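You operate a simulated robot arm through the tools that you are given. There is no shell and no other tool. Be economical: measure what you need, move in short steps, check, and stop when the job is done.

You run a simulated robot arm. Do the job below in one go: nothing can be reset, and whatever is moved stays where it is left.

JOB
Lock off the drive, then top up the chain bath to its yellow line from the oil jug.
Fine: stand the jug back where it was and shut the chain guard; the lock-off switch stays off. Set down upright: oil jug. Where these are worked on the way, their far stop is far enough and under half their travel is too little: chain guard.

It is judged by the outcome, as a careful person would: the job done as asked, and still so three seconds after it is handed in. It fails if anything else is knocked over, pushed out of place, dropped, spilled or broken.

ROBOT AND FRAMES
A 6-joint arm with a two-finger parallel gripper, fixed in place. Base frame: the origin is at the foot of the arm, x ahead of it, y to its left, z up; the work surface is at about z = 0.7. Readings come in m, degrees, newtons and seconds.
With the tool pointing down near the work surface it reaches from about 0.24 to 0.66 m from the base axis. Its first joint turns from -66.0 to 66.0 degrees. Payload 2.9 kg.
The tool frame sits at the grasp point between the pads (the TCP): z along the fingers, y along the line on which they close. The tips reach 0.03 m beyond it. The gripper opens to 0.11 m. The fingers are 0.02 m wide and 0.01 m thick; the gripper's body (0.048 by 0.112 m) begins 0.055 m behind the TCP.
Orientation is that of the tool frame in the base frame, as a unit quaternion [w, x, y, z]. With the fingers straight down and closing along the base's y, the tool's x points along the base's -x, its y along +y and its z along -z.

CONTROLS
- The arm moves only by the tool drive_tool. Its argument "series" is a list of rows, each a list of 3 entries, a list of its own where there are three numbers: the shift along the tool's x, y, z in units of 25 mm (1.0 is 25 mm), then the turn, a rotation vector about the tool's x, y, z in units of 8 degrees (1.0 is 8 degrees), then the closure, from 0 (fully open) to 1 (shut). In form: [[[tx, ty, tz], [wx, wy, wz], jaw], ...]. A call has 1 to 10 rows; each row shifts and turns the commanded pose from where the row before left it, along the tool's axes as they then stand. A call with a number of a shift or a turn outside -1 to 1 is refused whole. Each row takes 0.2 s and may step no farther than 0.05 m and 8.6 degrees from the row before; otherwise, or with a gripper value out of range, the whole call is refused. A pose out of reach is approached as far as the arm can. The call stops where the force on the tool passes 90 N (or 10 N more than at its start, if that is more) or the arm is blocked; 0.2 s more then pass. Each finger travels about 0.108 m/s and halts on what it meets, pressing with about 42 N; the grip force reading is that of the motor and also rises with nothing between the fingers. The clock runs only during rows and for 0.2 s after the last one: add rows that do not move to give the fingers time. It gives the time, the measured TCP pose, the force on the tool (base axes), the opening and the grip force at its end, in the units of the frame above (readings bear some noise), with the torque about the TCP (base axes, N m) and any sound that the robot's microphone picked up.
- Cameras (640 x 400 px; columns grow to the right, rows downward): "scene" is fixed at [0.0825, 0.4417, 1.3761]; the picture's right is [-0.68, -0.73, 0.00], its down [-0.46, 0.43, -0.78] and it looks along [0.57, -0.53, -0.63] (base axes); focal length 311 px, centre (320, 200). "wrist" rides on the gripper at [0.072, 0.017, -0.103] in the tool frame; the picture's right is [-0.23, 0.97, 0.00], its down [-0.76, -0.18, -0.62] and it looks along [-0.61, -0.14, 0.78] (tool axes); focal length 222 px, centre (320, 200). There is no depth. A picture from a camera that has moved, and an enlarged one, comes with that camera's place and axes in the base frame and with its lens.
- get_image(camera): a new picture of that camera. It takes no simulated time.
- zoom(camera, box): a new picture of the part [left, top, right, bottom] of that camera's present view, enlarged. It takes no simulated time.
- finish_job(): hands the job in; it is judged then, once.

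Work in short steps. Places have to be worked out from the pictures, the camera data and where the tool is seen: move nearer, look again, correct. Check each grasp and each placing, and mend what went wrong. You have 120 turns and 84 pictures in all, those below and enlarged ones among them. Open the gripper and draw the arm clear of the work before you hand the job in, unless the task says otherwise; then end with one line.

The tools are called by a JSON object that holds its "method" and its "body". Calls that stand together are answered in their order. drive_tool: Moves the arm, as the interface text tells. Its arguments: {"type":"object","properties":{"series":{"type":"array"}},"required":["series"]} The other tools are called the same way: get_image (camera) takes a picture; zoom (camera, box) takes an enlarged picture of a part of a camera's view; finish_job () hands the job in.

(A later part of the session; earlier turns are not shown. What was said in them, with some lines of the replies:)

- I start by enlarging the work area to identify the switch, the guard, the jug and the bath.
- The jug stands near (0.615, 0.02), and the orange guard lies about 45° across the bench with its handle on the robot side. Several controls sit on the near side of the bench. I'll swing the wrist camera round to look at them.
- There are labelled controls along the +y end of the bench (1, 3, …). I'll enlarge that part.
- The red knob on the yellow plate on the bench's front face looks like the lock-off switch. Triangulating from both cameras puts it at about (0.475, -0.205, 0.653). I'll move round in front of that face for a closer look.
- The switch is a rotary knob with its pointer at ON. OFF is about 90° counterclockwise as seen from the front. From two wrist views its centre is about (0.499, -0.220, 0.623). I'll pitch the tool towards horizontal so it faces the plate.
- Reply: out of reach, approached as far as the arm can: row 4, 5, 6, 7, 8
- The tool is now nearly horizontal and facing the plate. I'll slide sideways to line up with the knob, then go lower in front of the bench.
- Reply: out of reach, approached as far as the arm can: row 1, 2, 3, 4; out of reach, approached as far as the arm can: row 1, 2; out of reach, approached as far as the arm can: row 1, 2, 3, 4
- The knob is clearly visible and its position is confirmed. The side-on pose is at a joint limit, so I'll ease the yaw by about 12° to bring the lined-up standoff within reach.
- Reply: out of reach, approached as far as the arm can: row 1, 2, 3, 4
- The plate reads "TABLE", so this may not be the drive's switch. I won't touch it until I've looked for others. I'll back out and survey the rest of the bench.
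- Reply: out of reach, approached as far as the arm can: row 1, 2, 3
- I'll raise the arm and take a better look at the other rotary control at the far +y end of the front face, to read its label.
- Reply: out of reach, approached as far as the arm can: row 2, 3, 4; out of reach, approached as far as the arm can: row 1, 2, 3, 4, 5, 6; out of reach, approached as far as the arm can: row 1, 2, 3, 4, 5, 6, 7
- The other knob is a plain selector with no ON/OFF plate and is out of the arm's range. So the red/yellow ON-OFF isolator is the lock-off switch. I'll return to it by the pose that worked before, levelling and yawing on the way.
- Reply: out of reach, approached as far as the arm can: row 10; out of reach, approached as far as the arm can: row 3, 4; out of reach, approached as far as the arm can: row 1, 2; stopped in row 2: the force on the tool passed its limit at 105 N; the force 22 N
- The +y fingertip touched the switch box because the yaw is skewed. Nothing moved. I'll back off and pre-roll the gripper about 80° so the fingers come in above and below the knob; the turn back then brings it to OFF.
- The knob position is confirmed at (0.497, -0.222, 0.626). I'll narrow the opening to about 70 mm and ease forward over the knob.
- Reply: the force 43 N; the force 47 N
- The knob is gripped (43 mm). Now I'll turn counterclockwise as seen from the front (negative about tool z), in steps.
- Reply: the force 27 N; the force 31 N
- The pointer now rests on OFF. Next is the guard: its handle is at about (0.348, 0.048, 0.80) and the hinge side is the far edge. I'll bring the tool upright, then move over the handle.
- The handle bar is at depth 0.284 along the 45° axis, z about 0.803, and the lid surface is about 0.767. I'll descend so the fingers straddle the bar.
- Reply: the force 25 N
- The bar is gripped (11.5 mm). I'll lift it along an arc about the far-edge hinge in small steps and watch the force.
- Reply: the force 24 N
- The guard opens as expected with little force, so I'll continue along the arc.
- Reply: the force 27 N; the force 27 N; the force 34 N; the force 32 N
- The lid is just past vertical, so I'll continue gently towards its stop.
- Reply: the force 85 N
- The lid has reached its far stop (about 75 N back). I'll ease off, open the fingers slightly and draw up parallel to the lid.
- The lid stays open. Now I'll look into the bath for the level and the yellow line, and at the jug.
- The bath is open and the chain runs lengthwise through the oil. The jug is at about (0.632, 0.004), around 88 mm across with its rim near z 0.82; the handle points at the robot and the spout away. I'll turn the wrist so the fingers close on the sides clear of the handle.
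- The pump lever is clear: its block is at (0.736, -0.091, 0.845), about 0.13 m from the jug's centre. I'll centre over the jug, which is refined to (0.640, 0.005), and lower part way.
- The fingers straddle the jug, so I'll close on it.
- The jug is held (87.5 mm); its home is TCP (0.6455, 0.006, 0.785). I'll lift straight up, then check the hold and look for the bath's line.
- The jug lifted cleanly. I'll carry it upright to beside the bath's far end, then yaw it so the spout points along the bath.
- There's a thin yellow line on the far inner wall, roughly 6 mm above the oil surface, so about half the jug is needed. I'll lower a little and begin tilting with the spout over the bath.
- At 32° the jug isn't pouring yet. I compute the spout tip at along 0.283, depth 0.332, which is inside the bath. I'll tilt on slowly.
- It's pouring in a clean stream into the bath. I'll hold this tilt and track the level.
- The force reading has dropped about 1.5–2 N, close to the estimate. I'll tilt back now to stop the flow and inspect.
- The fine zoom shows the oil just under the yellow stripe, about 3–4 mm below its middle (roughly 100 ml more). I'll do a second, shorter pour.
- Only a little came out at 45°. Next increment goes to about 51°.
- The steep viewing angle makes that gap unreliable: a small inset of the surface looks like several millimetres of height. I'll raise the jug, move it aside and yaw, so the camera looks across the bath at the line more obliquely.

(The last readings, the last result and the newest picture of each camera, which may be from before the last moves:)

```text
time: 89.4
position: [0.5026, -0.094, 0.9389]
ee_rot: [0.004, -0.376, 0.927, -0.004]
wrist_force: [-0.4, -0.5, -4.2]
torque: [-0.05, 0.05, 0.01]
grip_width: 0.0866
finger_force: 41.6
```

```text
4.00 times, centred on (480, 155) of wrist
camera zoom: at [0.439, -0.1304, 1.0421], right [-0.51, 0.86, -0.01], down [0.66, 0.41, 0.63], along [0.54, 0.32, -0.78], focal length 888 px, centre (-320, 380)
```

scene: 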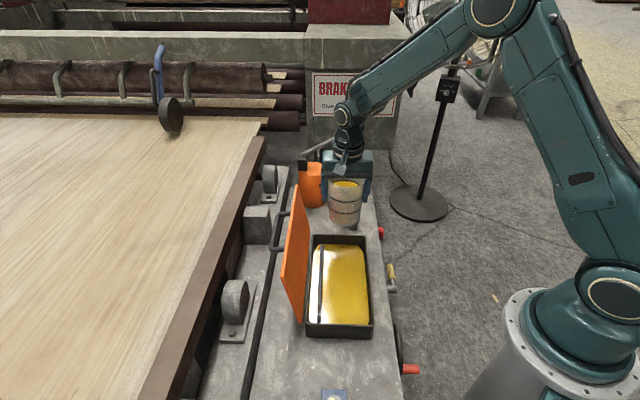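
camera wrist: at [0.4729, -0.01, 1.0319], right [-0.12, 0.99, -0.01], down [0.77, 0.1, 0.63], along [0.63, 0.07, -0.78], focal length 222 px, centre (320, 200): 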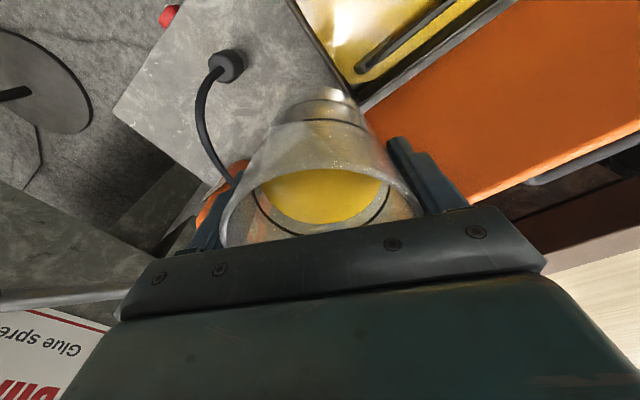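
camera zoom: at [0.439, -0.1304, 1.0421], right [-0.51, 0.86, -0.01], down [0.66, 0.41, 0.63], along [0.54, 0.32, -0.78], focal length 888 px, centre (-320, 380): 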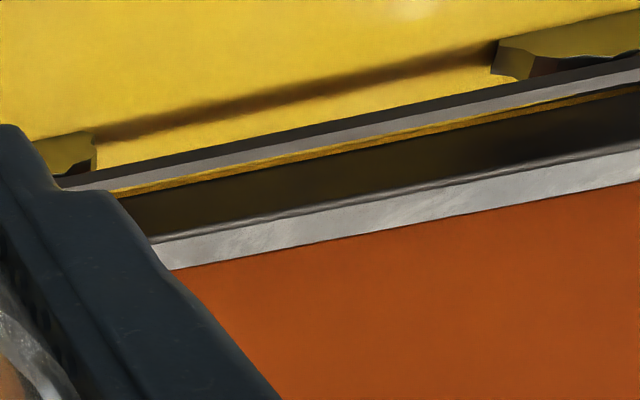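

The chain hides the oil edge from here. The line's centre works out at z about 0.731 with the rim at 0.768. I'll shift about 55 mm toward the far wall so I can see between the chain and the line.

{"method": "drive_tool", "body": {"series": [[[-0.6, 0, 0], [0, 0, 0], 1], [[-0.8, 0, 0], [0, 0, 0], 1], [[-0.7, 0, 0], [0, 0, 0], 1], [[0, 0, 0], [0, 0, 0], 1]]}}

{"method": "zoom", "body": {"camera": "wrist", "box": [400, 90, 480, 140]}}

```text
time: 90.4
position: [0.5414, -0.0556, 0.9412]
ee_rot: [0.003, -0.374, 0.927, -0.004]
wrist_force: [-0.3, -0.5, -3.2]
torque: [-0.02, 0.02, -0.02]
grip_width: 0.0869
finger_force: 42.2
```

```text
8.00 times, centred on (440, 115) of wrist
camera zoom: at [0.4769, -0.093, 1.043], right [-0.51, 0.86, -0.01], down [0.67, 0.4, 0.63], along [0.54, 0.31, -0.78], focal length 1777 px, centre (-640, 880)
```

zoom: 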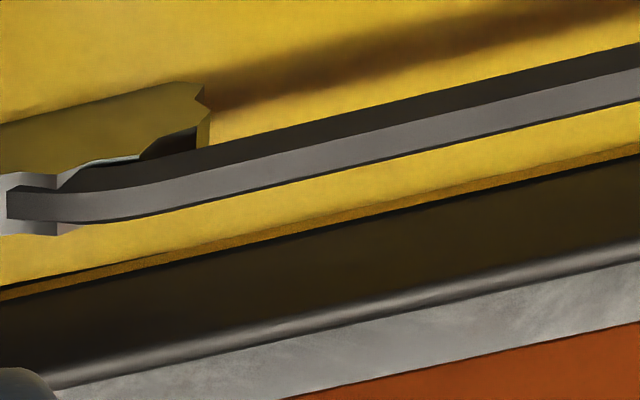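

Now it's clear: the oil has just reached the bottom edge of the roughly 4 mm yellow stripe, so about 2 mm more brings it to the line. I'll go back to the pouring position for a small final pour.

{"method": "drive_tool", "body": {"series": [[[0, 0, 0], [0, 0, 0.6], 1], [[0, 0, 0], [0, 0, 1], 1], [[0, 0, 0], [0, 0, 1], 1], [[0, 0, 0], [0, 0, 1], 1], [[0, 0, 0], [0, 0, 1], 1], [[0, 0, 0], [0, 0, 1], 1], [[0, 0, 0], [0, 0, 1], 1], [[0, 0, 0], [0, 0, 1], 1], [[0, 0, 0], [0, 0, 1], 1], [[0, 0, 0], [0, 0, 1], 1]]}}

{"method": "drive_tool", "body": {"series": [[[0, 0, 0], [0, 0, 1], 1], [[0.5, -0.1, 0.3], [0, 0, 0.4], 1], [[0.8, -0.1, 0.5], [0, 0, 0], 1], [[0.8, -0.1, 0.5], [0, 0, 0], 1], [[0.6, 0, 0.5], [0, 0, 0], 1], [[0.25, 0, 0.3], [0, 0, 0], 1], [[0, 0, 0], [0, 0, 0], 1]]}}

```text
time: 92.6
position: [0.5407, -0.0569, 0.9396]
ee_rot: [0.005, 0.284, 0.959, -0.002]
wrist_force: [1.3, -0.2, -4.6]
torque: [0.04, 0.07, -0.02]
grip_width: 0.0866
finger_force: 42.1
```

```text
time: 94.2
position: [0.4821, -0.0111, 0.8857]
ee_rot: [0.005, 0.376, 0.927, -0.001]
wrist_force: [1.1, -0.9, -3.4]
torque: [0.06, 0.03, -0.03]
grip_width: 0.0868
finger_force: 42.0
```

{"method": "drive_tool", "body": {"series": [[[0, 0, 0], [0, -1, 0], 1], [[0, 0, 0], [0, -1, 0], 1], [[0, 0, 0], [0, -1, 0], 1], [[0, 0, 0], [0, -1, 0], 1], [[0, 0, 0], [0, -1, 0], 1], [[0, 0, 0], [0, -1, 0], 1], [[0, 0, 0], [0, -0.6, 0], 1], [[0, 0, 0], [0, 0, 0], 1], [[0, 0, 0], [0, 0, 0], 1], [[0, 0, 0], [0, 0, 0], 1]]}}

{"method": "drive_tool", "body": {"series": [[[0, 0, 0], [0, 0, 0], 1], [[0, 0, 0], [0, 1, 0], 1], [[0, 0, 0], [0, 1, 0], 1], [[0, 0, 0], [0, 1, 0], 1], [[0, 0, 0], [0, 1, 0], 1], [[0, 0, 0], [0, 1, 0], 1], [[0, 0, 0], [0, 1, 0], 1], [[0, 0, 0], [0, 0.6, 0], 1], [[0, 0, 0], [0, 0, 0], 1]]}}

{"method": "zoom", "body": {"camera": "wrist", "box": [378, 10, 402, 50]}}

```text
time: 96.4
position: [0.4829, -0.0101, 0.8859]
ee_rot: [0.417, 0.335, 0.828, -0.167]
wrist_force: [-1.2, -0.2, -4.0]
torque: [0.12, 0.09, 0.0]
grip_width: 0.0868
finger_force: 41.9
```

```text
time: 98.4
position: [0.4826, -0.0112, 0.8863]
ee_rot: [0.005, 0.376, 0.927, 0.001]
wrist_force: [0.3, -0.8, -4.0]
torque: [0.04, 0.07, -0.01]
grip_width: 0.0866
finger_force: 41.5
```

```text
10.00 times, centred on (390, 30) of wrist
camera zoom: at [0.4425, 0.0523, 0.9887], right [0.84, 0.54, 0.0], down [0.42, -0.65, 0.63], along [0.34, -0.53, -0.78], focal length 2221 px, centre (-380, 1900)
```

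zoom: 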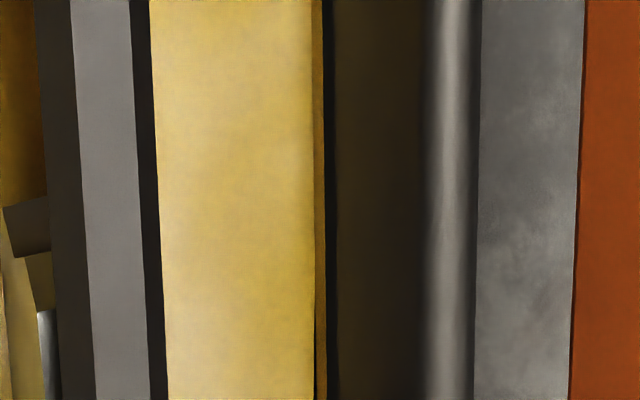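

The gap is gone, but only a little flowed because the jug is near equilibrium at 53°. I'll tilt to about 57° for a slightly longer hold.

{"method": "drive_tool", "body": {"series": [[[0, 0, 0], [0, -1, 0], 1], [[0, 0, 0], [0, -1, 0], 1], [[0, 0, 0], [0, -1, 0], 1], [[0, 0, 0], [0, -1, 0], 1], [[0, 0, 0], [0, -1, 0], 1], [[0, 0, 0], [0, -1, 0], 1], [[0, 0, 0], [0, -1, 0], 1], [[0, 0, 0], [0, -0.1, 0], 1], [[0, 0, 0], [0, 0, 0], 1], [[0, 0, 0], [0, 0, 0], 1]]}}

{"method": "get_image", "body": {"camera": "wrist"}}

```text
time: 100.6
position: [0.4835, -0.0109, 0.8855]
ee_rot: [0.446, 0.329, 0.813, -0.179]
wrist_force: [0.1, -0.2, -3.4]
torque: [0.07, 0.1, 0.04]
grip_width: 0.0866
finger_force: 41.9
```

```text
6 pictures are left
camera wrist: at [0.4049, 0.0888, 0.8805], right [0.76, 0.61, 0.19], down [-0.21, -0.05, 0.98], along [0.61, -0.79, 0.09], focal length 222 px, centre (320, 200)
```

wrist: 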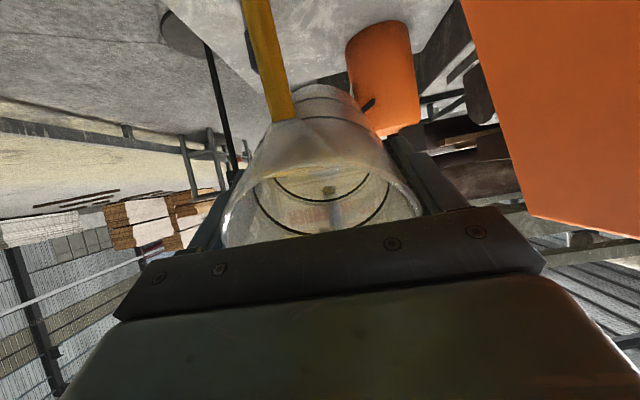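

It's flowing well. One more brief moment, then back upright, and I'll check.

{"method": "drive_tool", "body": {"series": [[[0, 0, 0], [0, 0, 0], 1], [[0, 0, 0], [0, 1, 0], 1], [[0, 0, 0], [0, 1, 0], 1], [[0, 0, 0], [0, 1, 0], 1], [[0, 0, 0], [0, 1, 0], 1], [[0, 0, 0], [0, 1, 0], 1], [[0, 0, 0], [0, 1, 0], 1], [[0, 0, 0], [0, 1, 0], 1], [[0, 0, 0], [0, 0.1, 0], 1], [[0, 0, 0], [0, 0, 0], 1]]}}

{"method": "zoom", "body": {"camera": "wrist", "box": [378, 10, 402, 50]}}

```text
time: 102.8
position: [0.4829, -0.0127, 0.8862]
ee_rot: [0.005, 0.375, 0.927, 0.0]
wrist_force: [0.1, -0.2, -2.3]
torque: [0.04, 0.04, -0.04]
grip_width: 0.0871
finger_force: 41.9
```

```text
10.00 times, centred on (390, 30) of wrist
camera zoom: at [0.4423, 0.0521, 0.9888], right [0.84, 0.54, 0.0], down [0.42, -0.65, 0.63], along [0.34, -0.53, -0.78], focal length 2221 px, centre (-380, 1900)
```

zoom: 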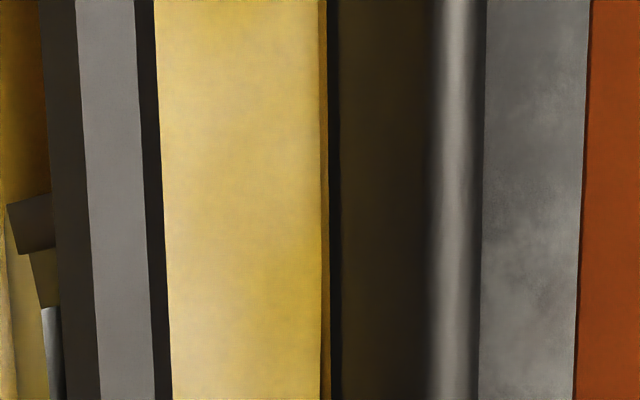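

The oil now covers part of the stripe, about 1 mm short of its middle. One last short pour.

{"method": "drive_tool", "body": {"series": [[[0, 0, 0], [0, -1, 0], 1], [[0, 0, 0], [0, -1, 0], 1], [[0, 0, 0], [0, -1, 0], 1], [[0, 0, 0], [0, -1, 0], 1], [[0, 0, 0], [0, -1, 0], 1], [[0, 0, 0], [0, -1, 0], 1], [[0, 0, 0], [0, -1, 0], 1], [[0, 0, 0], [0, -0.3, 0], 1], [[0, 0, 0], [0, 0, 0], 1], [[0, 0, 0], [0, 0, 0], 1]]}}

{"method": "drive_tool", "body": {"series": [[[0, 0, 0], [0, 1, 0], 1], [[0, 0, 0], [0, 1, 0], 1], [[0, 0, 0], [0, 1, 0], 1], [[0, 0, 0], [0, 1, 0], 1], [[0, 0, 0], [0, 1, 0], 1], [[0, 0, 0], [0, 1, 0], 1], [[0, 0, 0], [0, 1, 0], 1], [[0, 0, 0], [0, 0.3, 0], 1], [[0, 0, 0], [0, 0, 0], 1]]}}

{"method": "zoom", "body": {"camera": "wrist", "box": [378, 10, 402, 50]}}

```text
time: 105.0
position: [0.4825, -0.0114, 0.8862]
ee_rot: [0.457, 0.327, 0.806, -0.184]
wrist_force: [-0.1, 0.1, -3.1]
torque: [0.06, 0.08, 0.0]
grip_width: 0.0865
finger_force: 41.5
```

```text
time: 107.0
position: [0.4824, -0.0117, 0.8863]
ee_rot: [0.005, 0.375, 0.927, 0.0]
wrist_force: [0.1, 0.5, -3.3]
torque: [0.03, 0.0, 0.02]
grip_width: 0.0867
finger_force: 41.9
```

```text
10.00 times, centred on (390, 30) of wrist
camera zoom: at [0.4423, 0.0521, 0.9889], right [0.84, 0.54, 0.0], down [0.42, -0.65, 0.63], along [0.34, -0.53, -0.78], focal length 2221 px, centre (-380, 1900)
```

zoom: 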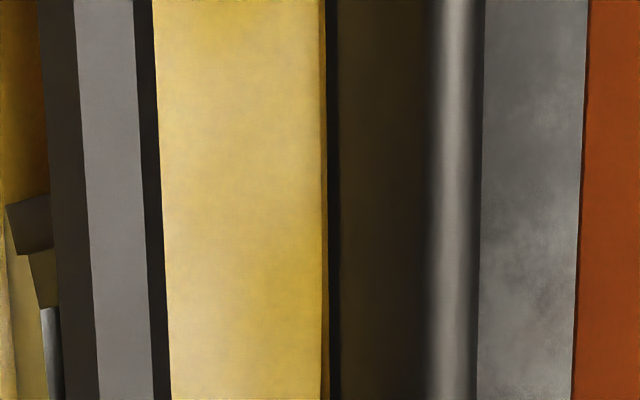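

The oil now stands at about the middle of the yellow stripe, so pouring is done. I'll raise the jug and retrace the path back to its original spot.

{"method": "drive_tool", "body": {"series": [[[0, 0, -0.8], [0, 0, 0], 1], [[-0.5, 0, -0.9], [0, 0, 0], 1], [[-0.8, 0, -0.9], [0, 0, 0], 1], [[-0.8, 0, 0], [0, 0, 0], 1], [[-0.4, 0, 0], [0, 0, 0.5], 1], [[0, 0, 0], [0, 0, 1], 1], [[0, 0, 0], [0, 0, 1], 1], [[0, 0, 0], [0, 0, 1], 1], [[0, 0, 0], [0, 0, 1], 1], [[0, 0, 0], [0, 0, 1], 1]]}}

{"method": "drive_tool", "body": {"series": [[[0, 0, 0], [0, 0, 1], 1], [[0, 0, 0], [0, 0, 1], 1], [[0, 0, 0], [0, 0, 1], 1], [[0, 0, 0], [0, 0, 1], 1], [[0, 0, 0], [0, 0, 1], 1], [[0, 0, 0], [0, 0, 0.82], 1], [[0, 0, 0], [0, 0, 0], 1]]}}

```text
time: 109.2
position: [0.5265, -0.0556, 0.9526]
ee_rot: [0.005, 0.696, 0.718, 0.001]
wrist_force: [-0.1, 0.2, -2.5]
torque: [0.03, 0.0, 0.01]
grip_width: 0.0866
finger_force: 41.7
```

```text
time: 110.8
position: [0.5273, -0.0553, 0.9516]
ee_rot: [0.004, 0.923, 0.386, 0.004]
wrist_force: [0.3, -0.1, -3.9]
torque: [0.01, -0.06, -0.01]
grip_width: 0.0865
finger_force: 42.0
```

{"method": "drive_tool", "body": {"series": [[[0.4, 0.15, 0], [0, 0, 0], 1], [[0.8, 0.25, 0], [0, 0, 0], 1], [[0.9, 0.3, 0], [0, 0, 0], 1], [[0.9, 0.3, 0], [0, 0, 0], 1], [[0.9, 0.3, 0], [0, 0, 0], 1], [[0.8, 0.25, 0], [0, 0, 0], 1], [[0.37, 0.1, 0], [0, 0, 0], 1], [[0, 0, 0.5], [0, 0, 0], 1], [[0, 0, 0.8], [0, 0, 0], 1], [[0, 0, 0.8], [0, 0, 0], 1]]}}

```text
time: 113.0
position: [0.6462, 0.0068, 0.9004]
ee_rot: [0.005, 0.923, 0.385, 0.003]
wrist_force: [-0.6, 0.0, -2.9]
torque: [0.05, -0.05, -0.03]
grip_width: 0.0868
finger_force: 42.1
```

{"method": "drive_tool", "body": {"series": [[[0, -0.02, 0.9], [0, 0, 0], 1], [[0, 0, 0.9], [0, 0, 0], 1], [[0, 0, 0.9], [0, 0, 0], 1], [[0, 0, 0.9], [0, 0, 0], 1], [[0, 0, 0.6], [0, 0, 0], 1], [[0, 0, 0.2], [0, 0, 0], 1], [[0, 0, 0], [0, 0, 0], 1]]}}

```text
time: 114.6
position: [0.6462, 0.0064, 0.7921]
ee_rot: [0.005, 0.923, 0.385, 0.004]
wrist_force: [-2.9, 0.3, 7.9]
torque: [-0.3, 0.63, -0.15]
grip_width: 0.0865
finger_force: 42.3
```

{"method": "zoom", "body": {"camera": "scene", "box": [270, 150, 370, 240]}}

```text
4.44 times, centred on (320, 195) of scene
camera zoom: at [0.0823, 0.4417, 1.3761], right [-0.68, -0.73, 0.0], down [-0.46, 0.43, -0.78], along [0.57, -0.53, -0.63], focal length 1382 px, centre (320, 222)
```

zoom: 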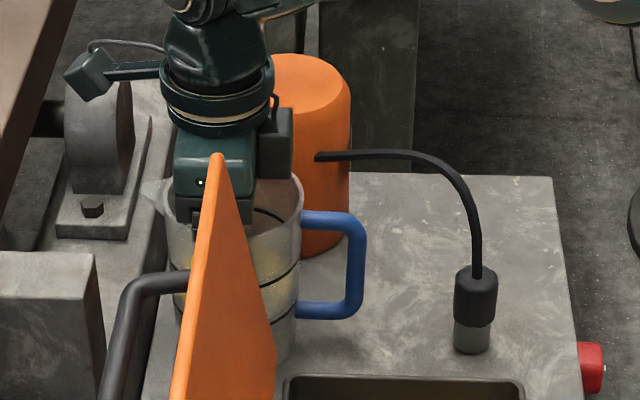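

The jug touches down slightly early with its handle-side edge, so it slipped a few degrees in the grip while pouring. I'll level it with a small counter-tilt before setting it down.

{"method": "drive_tool", "body": {"series": [[[0, 0, -0.3], [0, 0, 0], 1], [[0.1, 0, 0], [0, -0.3, 0], 1], [[0.1, 0, 0], [0, -0.3, 0], 1], [[0, 0, 0.15], [0, 0, 0], 1], [[0, 0, 0.15], [0, 0, 0], 1], [[0, 0, 0.1], [0, 0, 0], 1], [[0, 0, 0], [0, 0, 0], 1]]}}

```text
time: 116.2
position: [0.6504, 0.0093, 0.7915]
ee_rot: [0.021, 0.922, 0.385, -0.032]
wrist_force: [-6.8, -0.3, 28.2]
torque: [0.65, -0.22, 0.1]
grip_width: 0.0866
finger_force: 42.1
```

The contact is now near the centre of the base, so the jug is flat. It's about 5 mm too far out; I'll nudge it back while unloaded, set it down and release.

{"method": "drive_tool", "body": {"series": [[[0, 0, -0.2], [0, 0, 0], 1], [[-0.2, 0, 0], [0, 0, 0], 1], [[0, 0, 0.12], [0, 0, 0], 1], [[0, 0, 0.04], [0, 0, 0], 1], [[0, 0, 0], [0, 0, 0], 1]]}}

```text
time: 117.4
position: [0.6462, 0.0052, 0.7925]
ee_rot: [0.021, 0.922, 0.385, -0.034]
wrist_force: [-8.9, 2.1, 26.2]
torque: [0.81, 0.0, 0.22]
grip_width: 0.0867
finger_force: 42.2
```

{"method": "drive_tool", "body": {"series": [[[0, 0, -0.05], [0, 0.12, 0], 1], [[0, 0, 0], [0, 0, 0], 0.2], [[0, 0, 0], [0, 0, 0], 0.1], [[0, 0, 0], [0, 0, 0], 0], [[0, 0, 0], [0, 0, 0], 0]]}}

{"method": "get_image", "body": {"camera": "wrist"}}

```text
time: 118.6
position: [0.6466, 0.0059, 0.7899]
ee_rot: [0.018, 0.922, 0.385, -0.028]
wrist_force: [0.2, -0.1, 0.5]
torque: [0.01, 0.02, 0.02]
grip_width: 0.1099
finger_force: 0.1
```

```text
2 pictures are left
camera wrist: at [0.7137, 0.0513, 0.889], right [0.53, -0.85, 0.02], down [-0.64, -0.38, 0.67], along [-0.56, -0.37, -0.74], focal length 222 px, centre (320, 200)
```

wrist: 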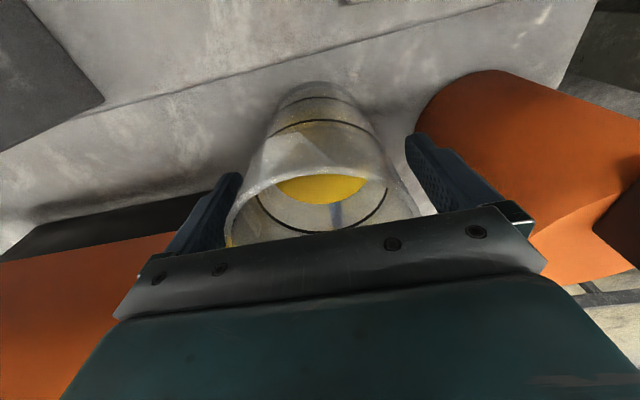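

The jug stands on its spot and the fingers are clear of it. I'll go straight up, then move over to the guard handle.

{"method": "drive_tool", "body": {"series": [[[-0.05, 0, -0.8], [0, 0, 0], 0], [[-0.05, 0, -0.9], [0, 0, 0], 0], [[-0.05, 0, -1], [0, 0, 0], 0], [[0, 0, -1], [0, 0.2, 0], 0], [[0, 0, -1], [0, 0.28, 0], 0], [[0, 0, -1], [0, 0, 0], 0], [[0, 0, -1], [0, 0, 0], 0], [[0, 0, -1], [0, 0, 0], 0], [[0, 0, -1], [0, 0, 0], 0]]}}

{"method": "drive_tool", "body": {"series": [[[0, -0.9, 0], [0, 0, -1], 0.3], [[0, -0.9, 0], [0, 0, -1], 0.5], [[0, -0.9, 0], [0, 0, -1], 0.73], [[0, 0, 0], [0, 0, -1], 0.73], [[0, 0, 0], [0, 0, -1], 0.73], [[0, 0, 0], [0, 0, -1], 0.73], [[0, 0, 0], [0, 0, -1], 0.73], [[0, 0, 0], [0, 0, -1], 0.73], [[0, 0, 0], [0, 0, -1], 0.73], [[0, 0, 0], [0, 0, -1], 0.73]]}}

{"method": "drive_tool", "body": {"series": [[[0, 0, 0], [0, 0, -1], 0.73], [[0, 0, 0], [0, 0, -0.25], 0.73], [[0, 0, 0], [0, 0, 0], 0.73]]}}

```text
time: 120.6
position: [0.6478, 0.0098, 1.0072]
ee_rot: [0.004, 0.923, 0.385, 0.004]
wrist_force: [0.4, 1.3, -0.9]
torque: [-0.01, 0.0, -0.01]
grip_width: 0.11
finger_force: 0.1
```

```text
time: 122.8
position: [0.5931, 0.0502, 1.0076]
ee_rot: [0.006, 0.458, 0.889, 0.0]
wrist_force: [-1.5, -0.1, 0.8]
torque: [-0.02, -0.02, 0.0]
grip_width: 0.0299
finger_force: 0.0
```

```text
time: 123.6
position: [0.5927, 0.0505, 1.0069]
ee_rot: [0.005, 0.379, 0.925, -0.001]
wrist_force: [0.0, -0.1, 0.2]
torque: [-0.02, 0.03, -0.01]
grip_width: 0.0295
finger_force: 0.1
```

{"method": "drive_tool", "body": {"series": [[[0.9, 0.32, 0], [0, 0, 0], 0.73], [[0.9, 0.32, 0], [0, 0, 0], 0.73], [[0.9, 0.32, 0], [0, 0, 0], 0.73], [[0.9, 0.32, 0], [0, 0, 0], 0.73], [[0.9, 0.32, 0], [0, 0, 0], 0.73], [[0.9, 0.32, 0], [0, 0, 0], 0.73], [[0.9, 0.32, 0], [0, 0, 0], 0.73], [[0.1, 0, 0.6], [0, 0, 0], 0.73]]}}

{"method": "get_image", "body": {"camera": "wrist"}}

```text
time: 125.4
position: [0.519, 0.2022, 0.9899]
ee_rot: [0.006, 0.381, 0.925, -0.001]
wrist_force: [0.3, -1.0, -0.2]
torque: [-0.01, 0.01, 0.01]
grip_width: 0.0294
finger_force: 0.0
```

```text
1 pictures are left
camera wrist: at [0.4784, 0.2665, 1.0921], right [0.85, 0.53, 0.01], down [0.41, -0.66, 0.63], along [0.34, -0.53, -0.78], focal length 222 px, centre (320, 200)
```

wrist: 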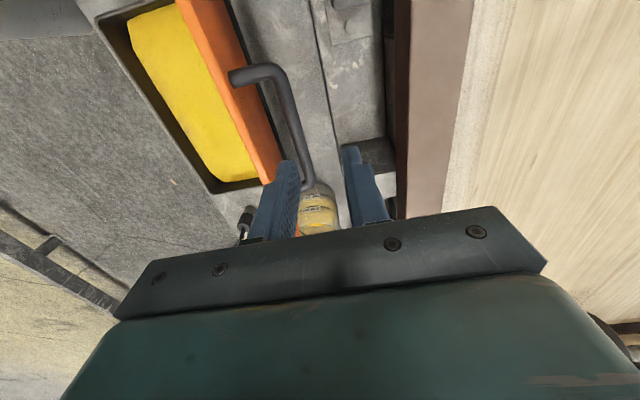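

From this view the bar is at depth about 0.485–0.49, z about 0.89. I'll descend parallel to the leaning lid with a 32 mm opening and regrip the handle.

{"method": "drive_tool", "body": {"series": [[[0, -0.22, 0.9], [0, 0, 0], 0.71], [[0, -0.22, 0.9], [0, 0, 0], 0.71], [[0, -0.22, 0.9], [0, 0, 0], 0.71], [[0, -0.2, 0.8], [0, 0, 0], 0.71], [[0, 0, 0], [0, 0, 0], 0.71]]}}

```text
time: 126.6
position: [0.504, 0.1862, 0.9021]
ee_rot: [0.006, 0.38, 0.925, 0.0]
wrist_force: [1.2, 0.5, 1.4]
torque: [-0.03, 0.05, -0.03]
grip_width: 0.0315
finger_force: 0.0
```

No contact on the way down. I'll close and check the grip width for the bar (about 11.5 mm).

{"method": "drive_tool", "body": {"series": [[[0, 0, 0.1], [0, 0, 0], 0.85], [[0, 0, 0], [0, 0, 0], 1], [[0, 0, 0], [0, 0, 0], 1]]}}

```text
time: 127.4
position: [0.505, 0.186, 0.8998]
ee_rot: [0.006, 0.38, 0.925, -0.001]
wrist_force: [0.6, 3.2, 3.0]
torque: [0.15, 0.05, -0.99]
grip_width: 0.0116
finger_force: 45.5
```

The bar is held. I'll close the guard along the reverse arc.

{"method": "drive_tool", "body": {"series": [[[0, -0.716, -0.332], [0, 0, 0], 1], [[0, -0.752, -0.232], [0, 0, 0], 1], [[0, -0.776, -0.124], [0, 0, 0], 1], [[0, -0.788, -0.012], [0, 0, 0], 1]]}}

{"method": "drive_tool", "body": {"series": [[[0, -0.78, 0.096], [0, 0, 0], 1], [[0, -0.76, 0.204], [0, 0, 0], 1], [[0, -0.724, 0.308], [0, 0, 0], 1], [[0, -0.676, 0.404], [0, 0, 0], 1]]}}

{"method": "drive_tool", "body": {"series": [[[0, -0.612, 0.496], [0, 0, 0], 1], [[0, -0.536, 0.576], [0, 0, 0], 1], [[0, -0.452, 0.644], [0, 0, 0], 1], [[0, -0.356, 0.7], [0, 0, 0], 1]]}}

```text
time: 128.4
position: [0.4503, 0.1318, 0.9162]
ee_rot: [0.004, 0.38, 0.925, -0.002]
wrist_force: [4.4, -0.4, -11.6]
torque: [0.24, 0.15, -0.98]
grip_width: 0.0118
finger_force: 44.4
```

```text
time: 129.4
position: [0.3985, 0.0806, 0.8928]
ee_rot: [0.004, 0.379, 0.925, 0.0]
wrist_force: [-3.3, 5.8, -0.5]
torque: [0.49, 0.24, -0.78]
grip_width: 0.0117
finger_force: 45.1
```

```text
time: 130.4
position: [0.3639, 0.0443, 0.8302]
ee_rot: [0.003, 0.379, 0.925, 0.0]
wrist_force: [-8.2, 13.1, -0.7]
torque: [0.3, 0.19, -0.47]
grip_width: 0.0116
finger_force: 45.0
```

Following smoothly. Now the last few degrees, until it seats.

{"method": "drive_tool", "body": {"series": [[[0, -0.2, 0.4], [0, 0, 0], 1], [[0, -0.05, 0.3], [0, 0, 0], 1], [[0, 0, 0.1], [0, 0, 0], 1]]}}

```text
time: 131.2
position: [0.3606, 0.041, 0.8123]
ee_rot: [0.004, 0.379, 0.925, -0.001]
wrist_force: [-17.3, 9.6, 23.1]
torque: [0.33, 0.43, -0.3]
grip_width: 0.0118
finger_force: 45.1
```

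The lid is seated (23 N back at the starting height). I'll open, rise clear and take a final picture.

{"method": "drive_tool", "body": {"series": [[[0, 0, 0.05], [0, 0, 0], 1], [[0, 0, 0], [0, 0, 0], 0.5], [[0, 0, 0], [0, 0, 0], 0.4], [[0, 0, -0.8], [0, 0, 0], 0.4], [[0, 0, -1], [0, 0, 0], 0.4], [[0, 0, -1], [0, 0, 0], 0.2], [[0, -0.5, -1], [0, 0, 0], 0], [[0, -1, -1], [0, 0, 0], 0], [[0, -1, -1], [0, 0, 0], 0], [[0, -1, 0], [0, 0, 0], 0]]}}

{"method": "zoom", "body": {"camera": "scene", "box": [240, 140, 440, 350]}}

```text
time: 133.4
position: [0.2987, -0.0221, 0.9552]
ee_rot: [0.005, 0.38, 0.925, -0.001]
wrist_force: [-0.1, 0.2, -0.1]
torque: [0.0, -0.01, -0.01]
grip_width: 0.1098
finger_force: 0.1
```

```text
1.90 times, centred on (340, 245) of scene
camera zoom: at [0.0825, 0.4417, 1.3761], right [-0.68, -0.73, 0.0], down [-0.46, 0.43, -0.78], along [0.57, -0.53, -0.63], focal length 592 px, centre (282, 114)
```

zoom: 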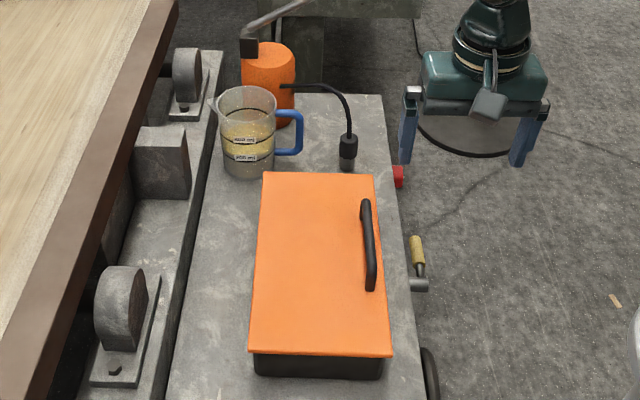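

The picture shows the guard shut, the jug upright on its spot and the arm clear and open. I'm handing the job in.

{"method": "finish_job", "body": {}}

```text
The job is handed in.
```

The lock-off switch (plate marked "TABLE", the only ON/OFF isolator I found) is off, the oil stands at about the middle of the bath's yellow line, the jug is upright on its spot, and the chain guard is shut.
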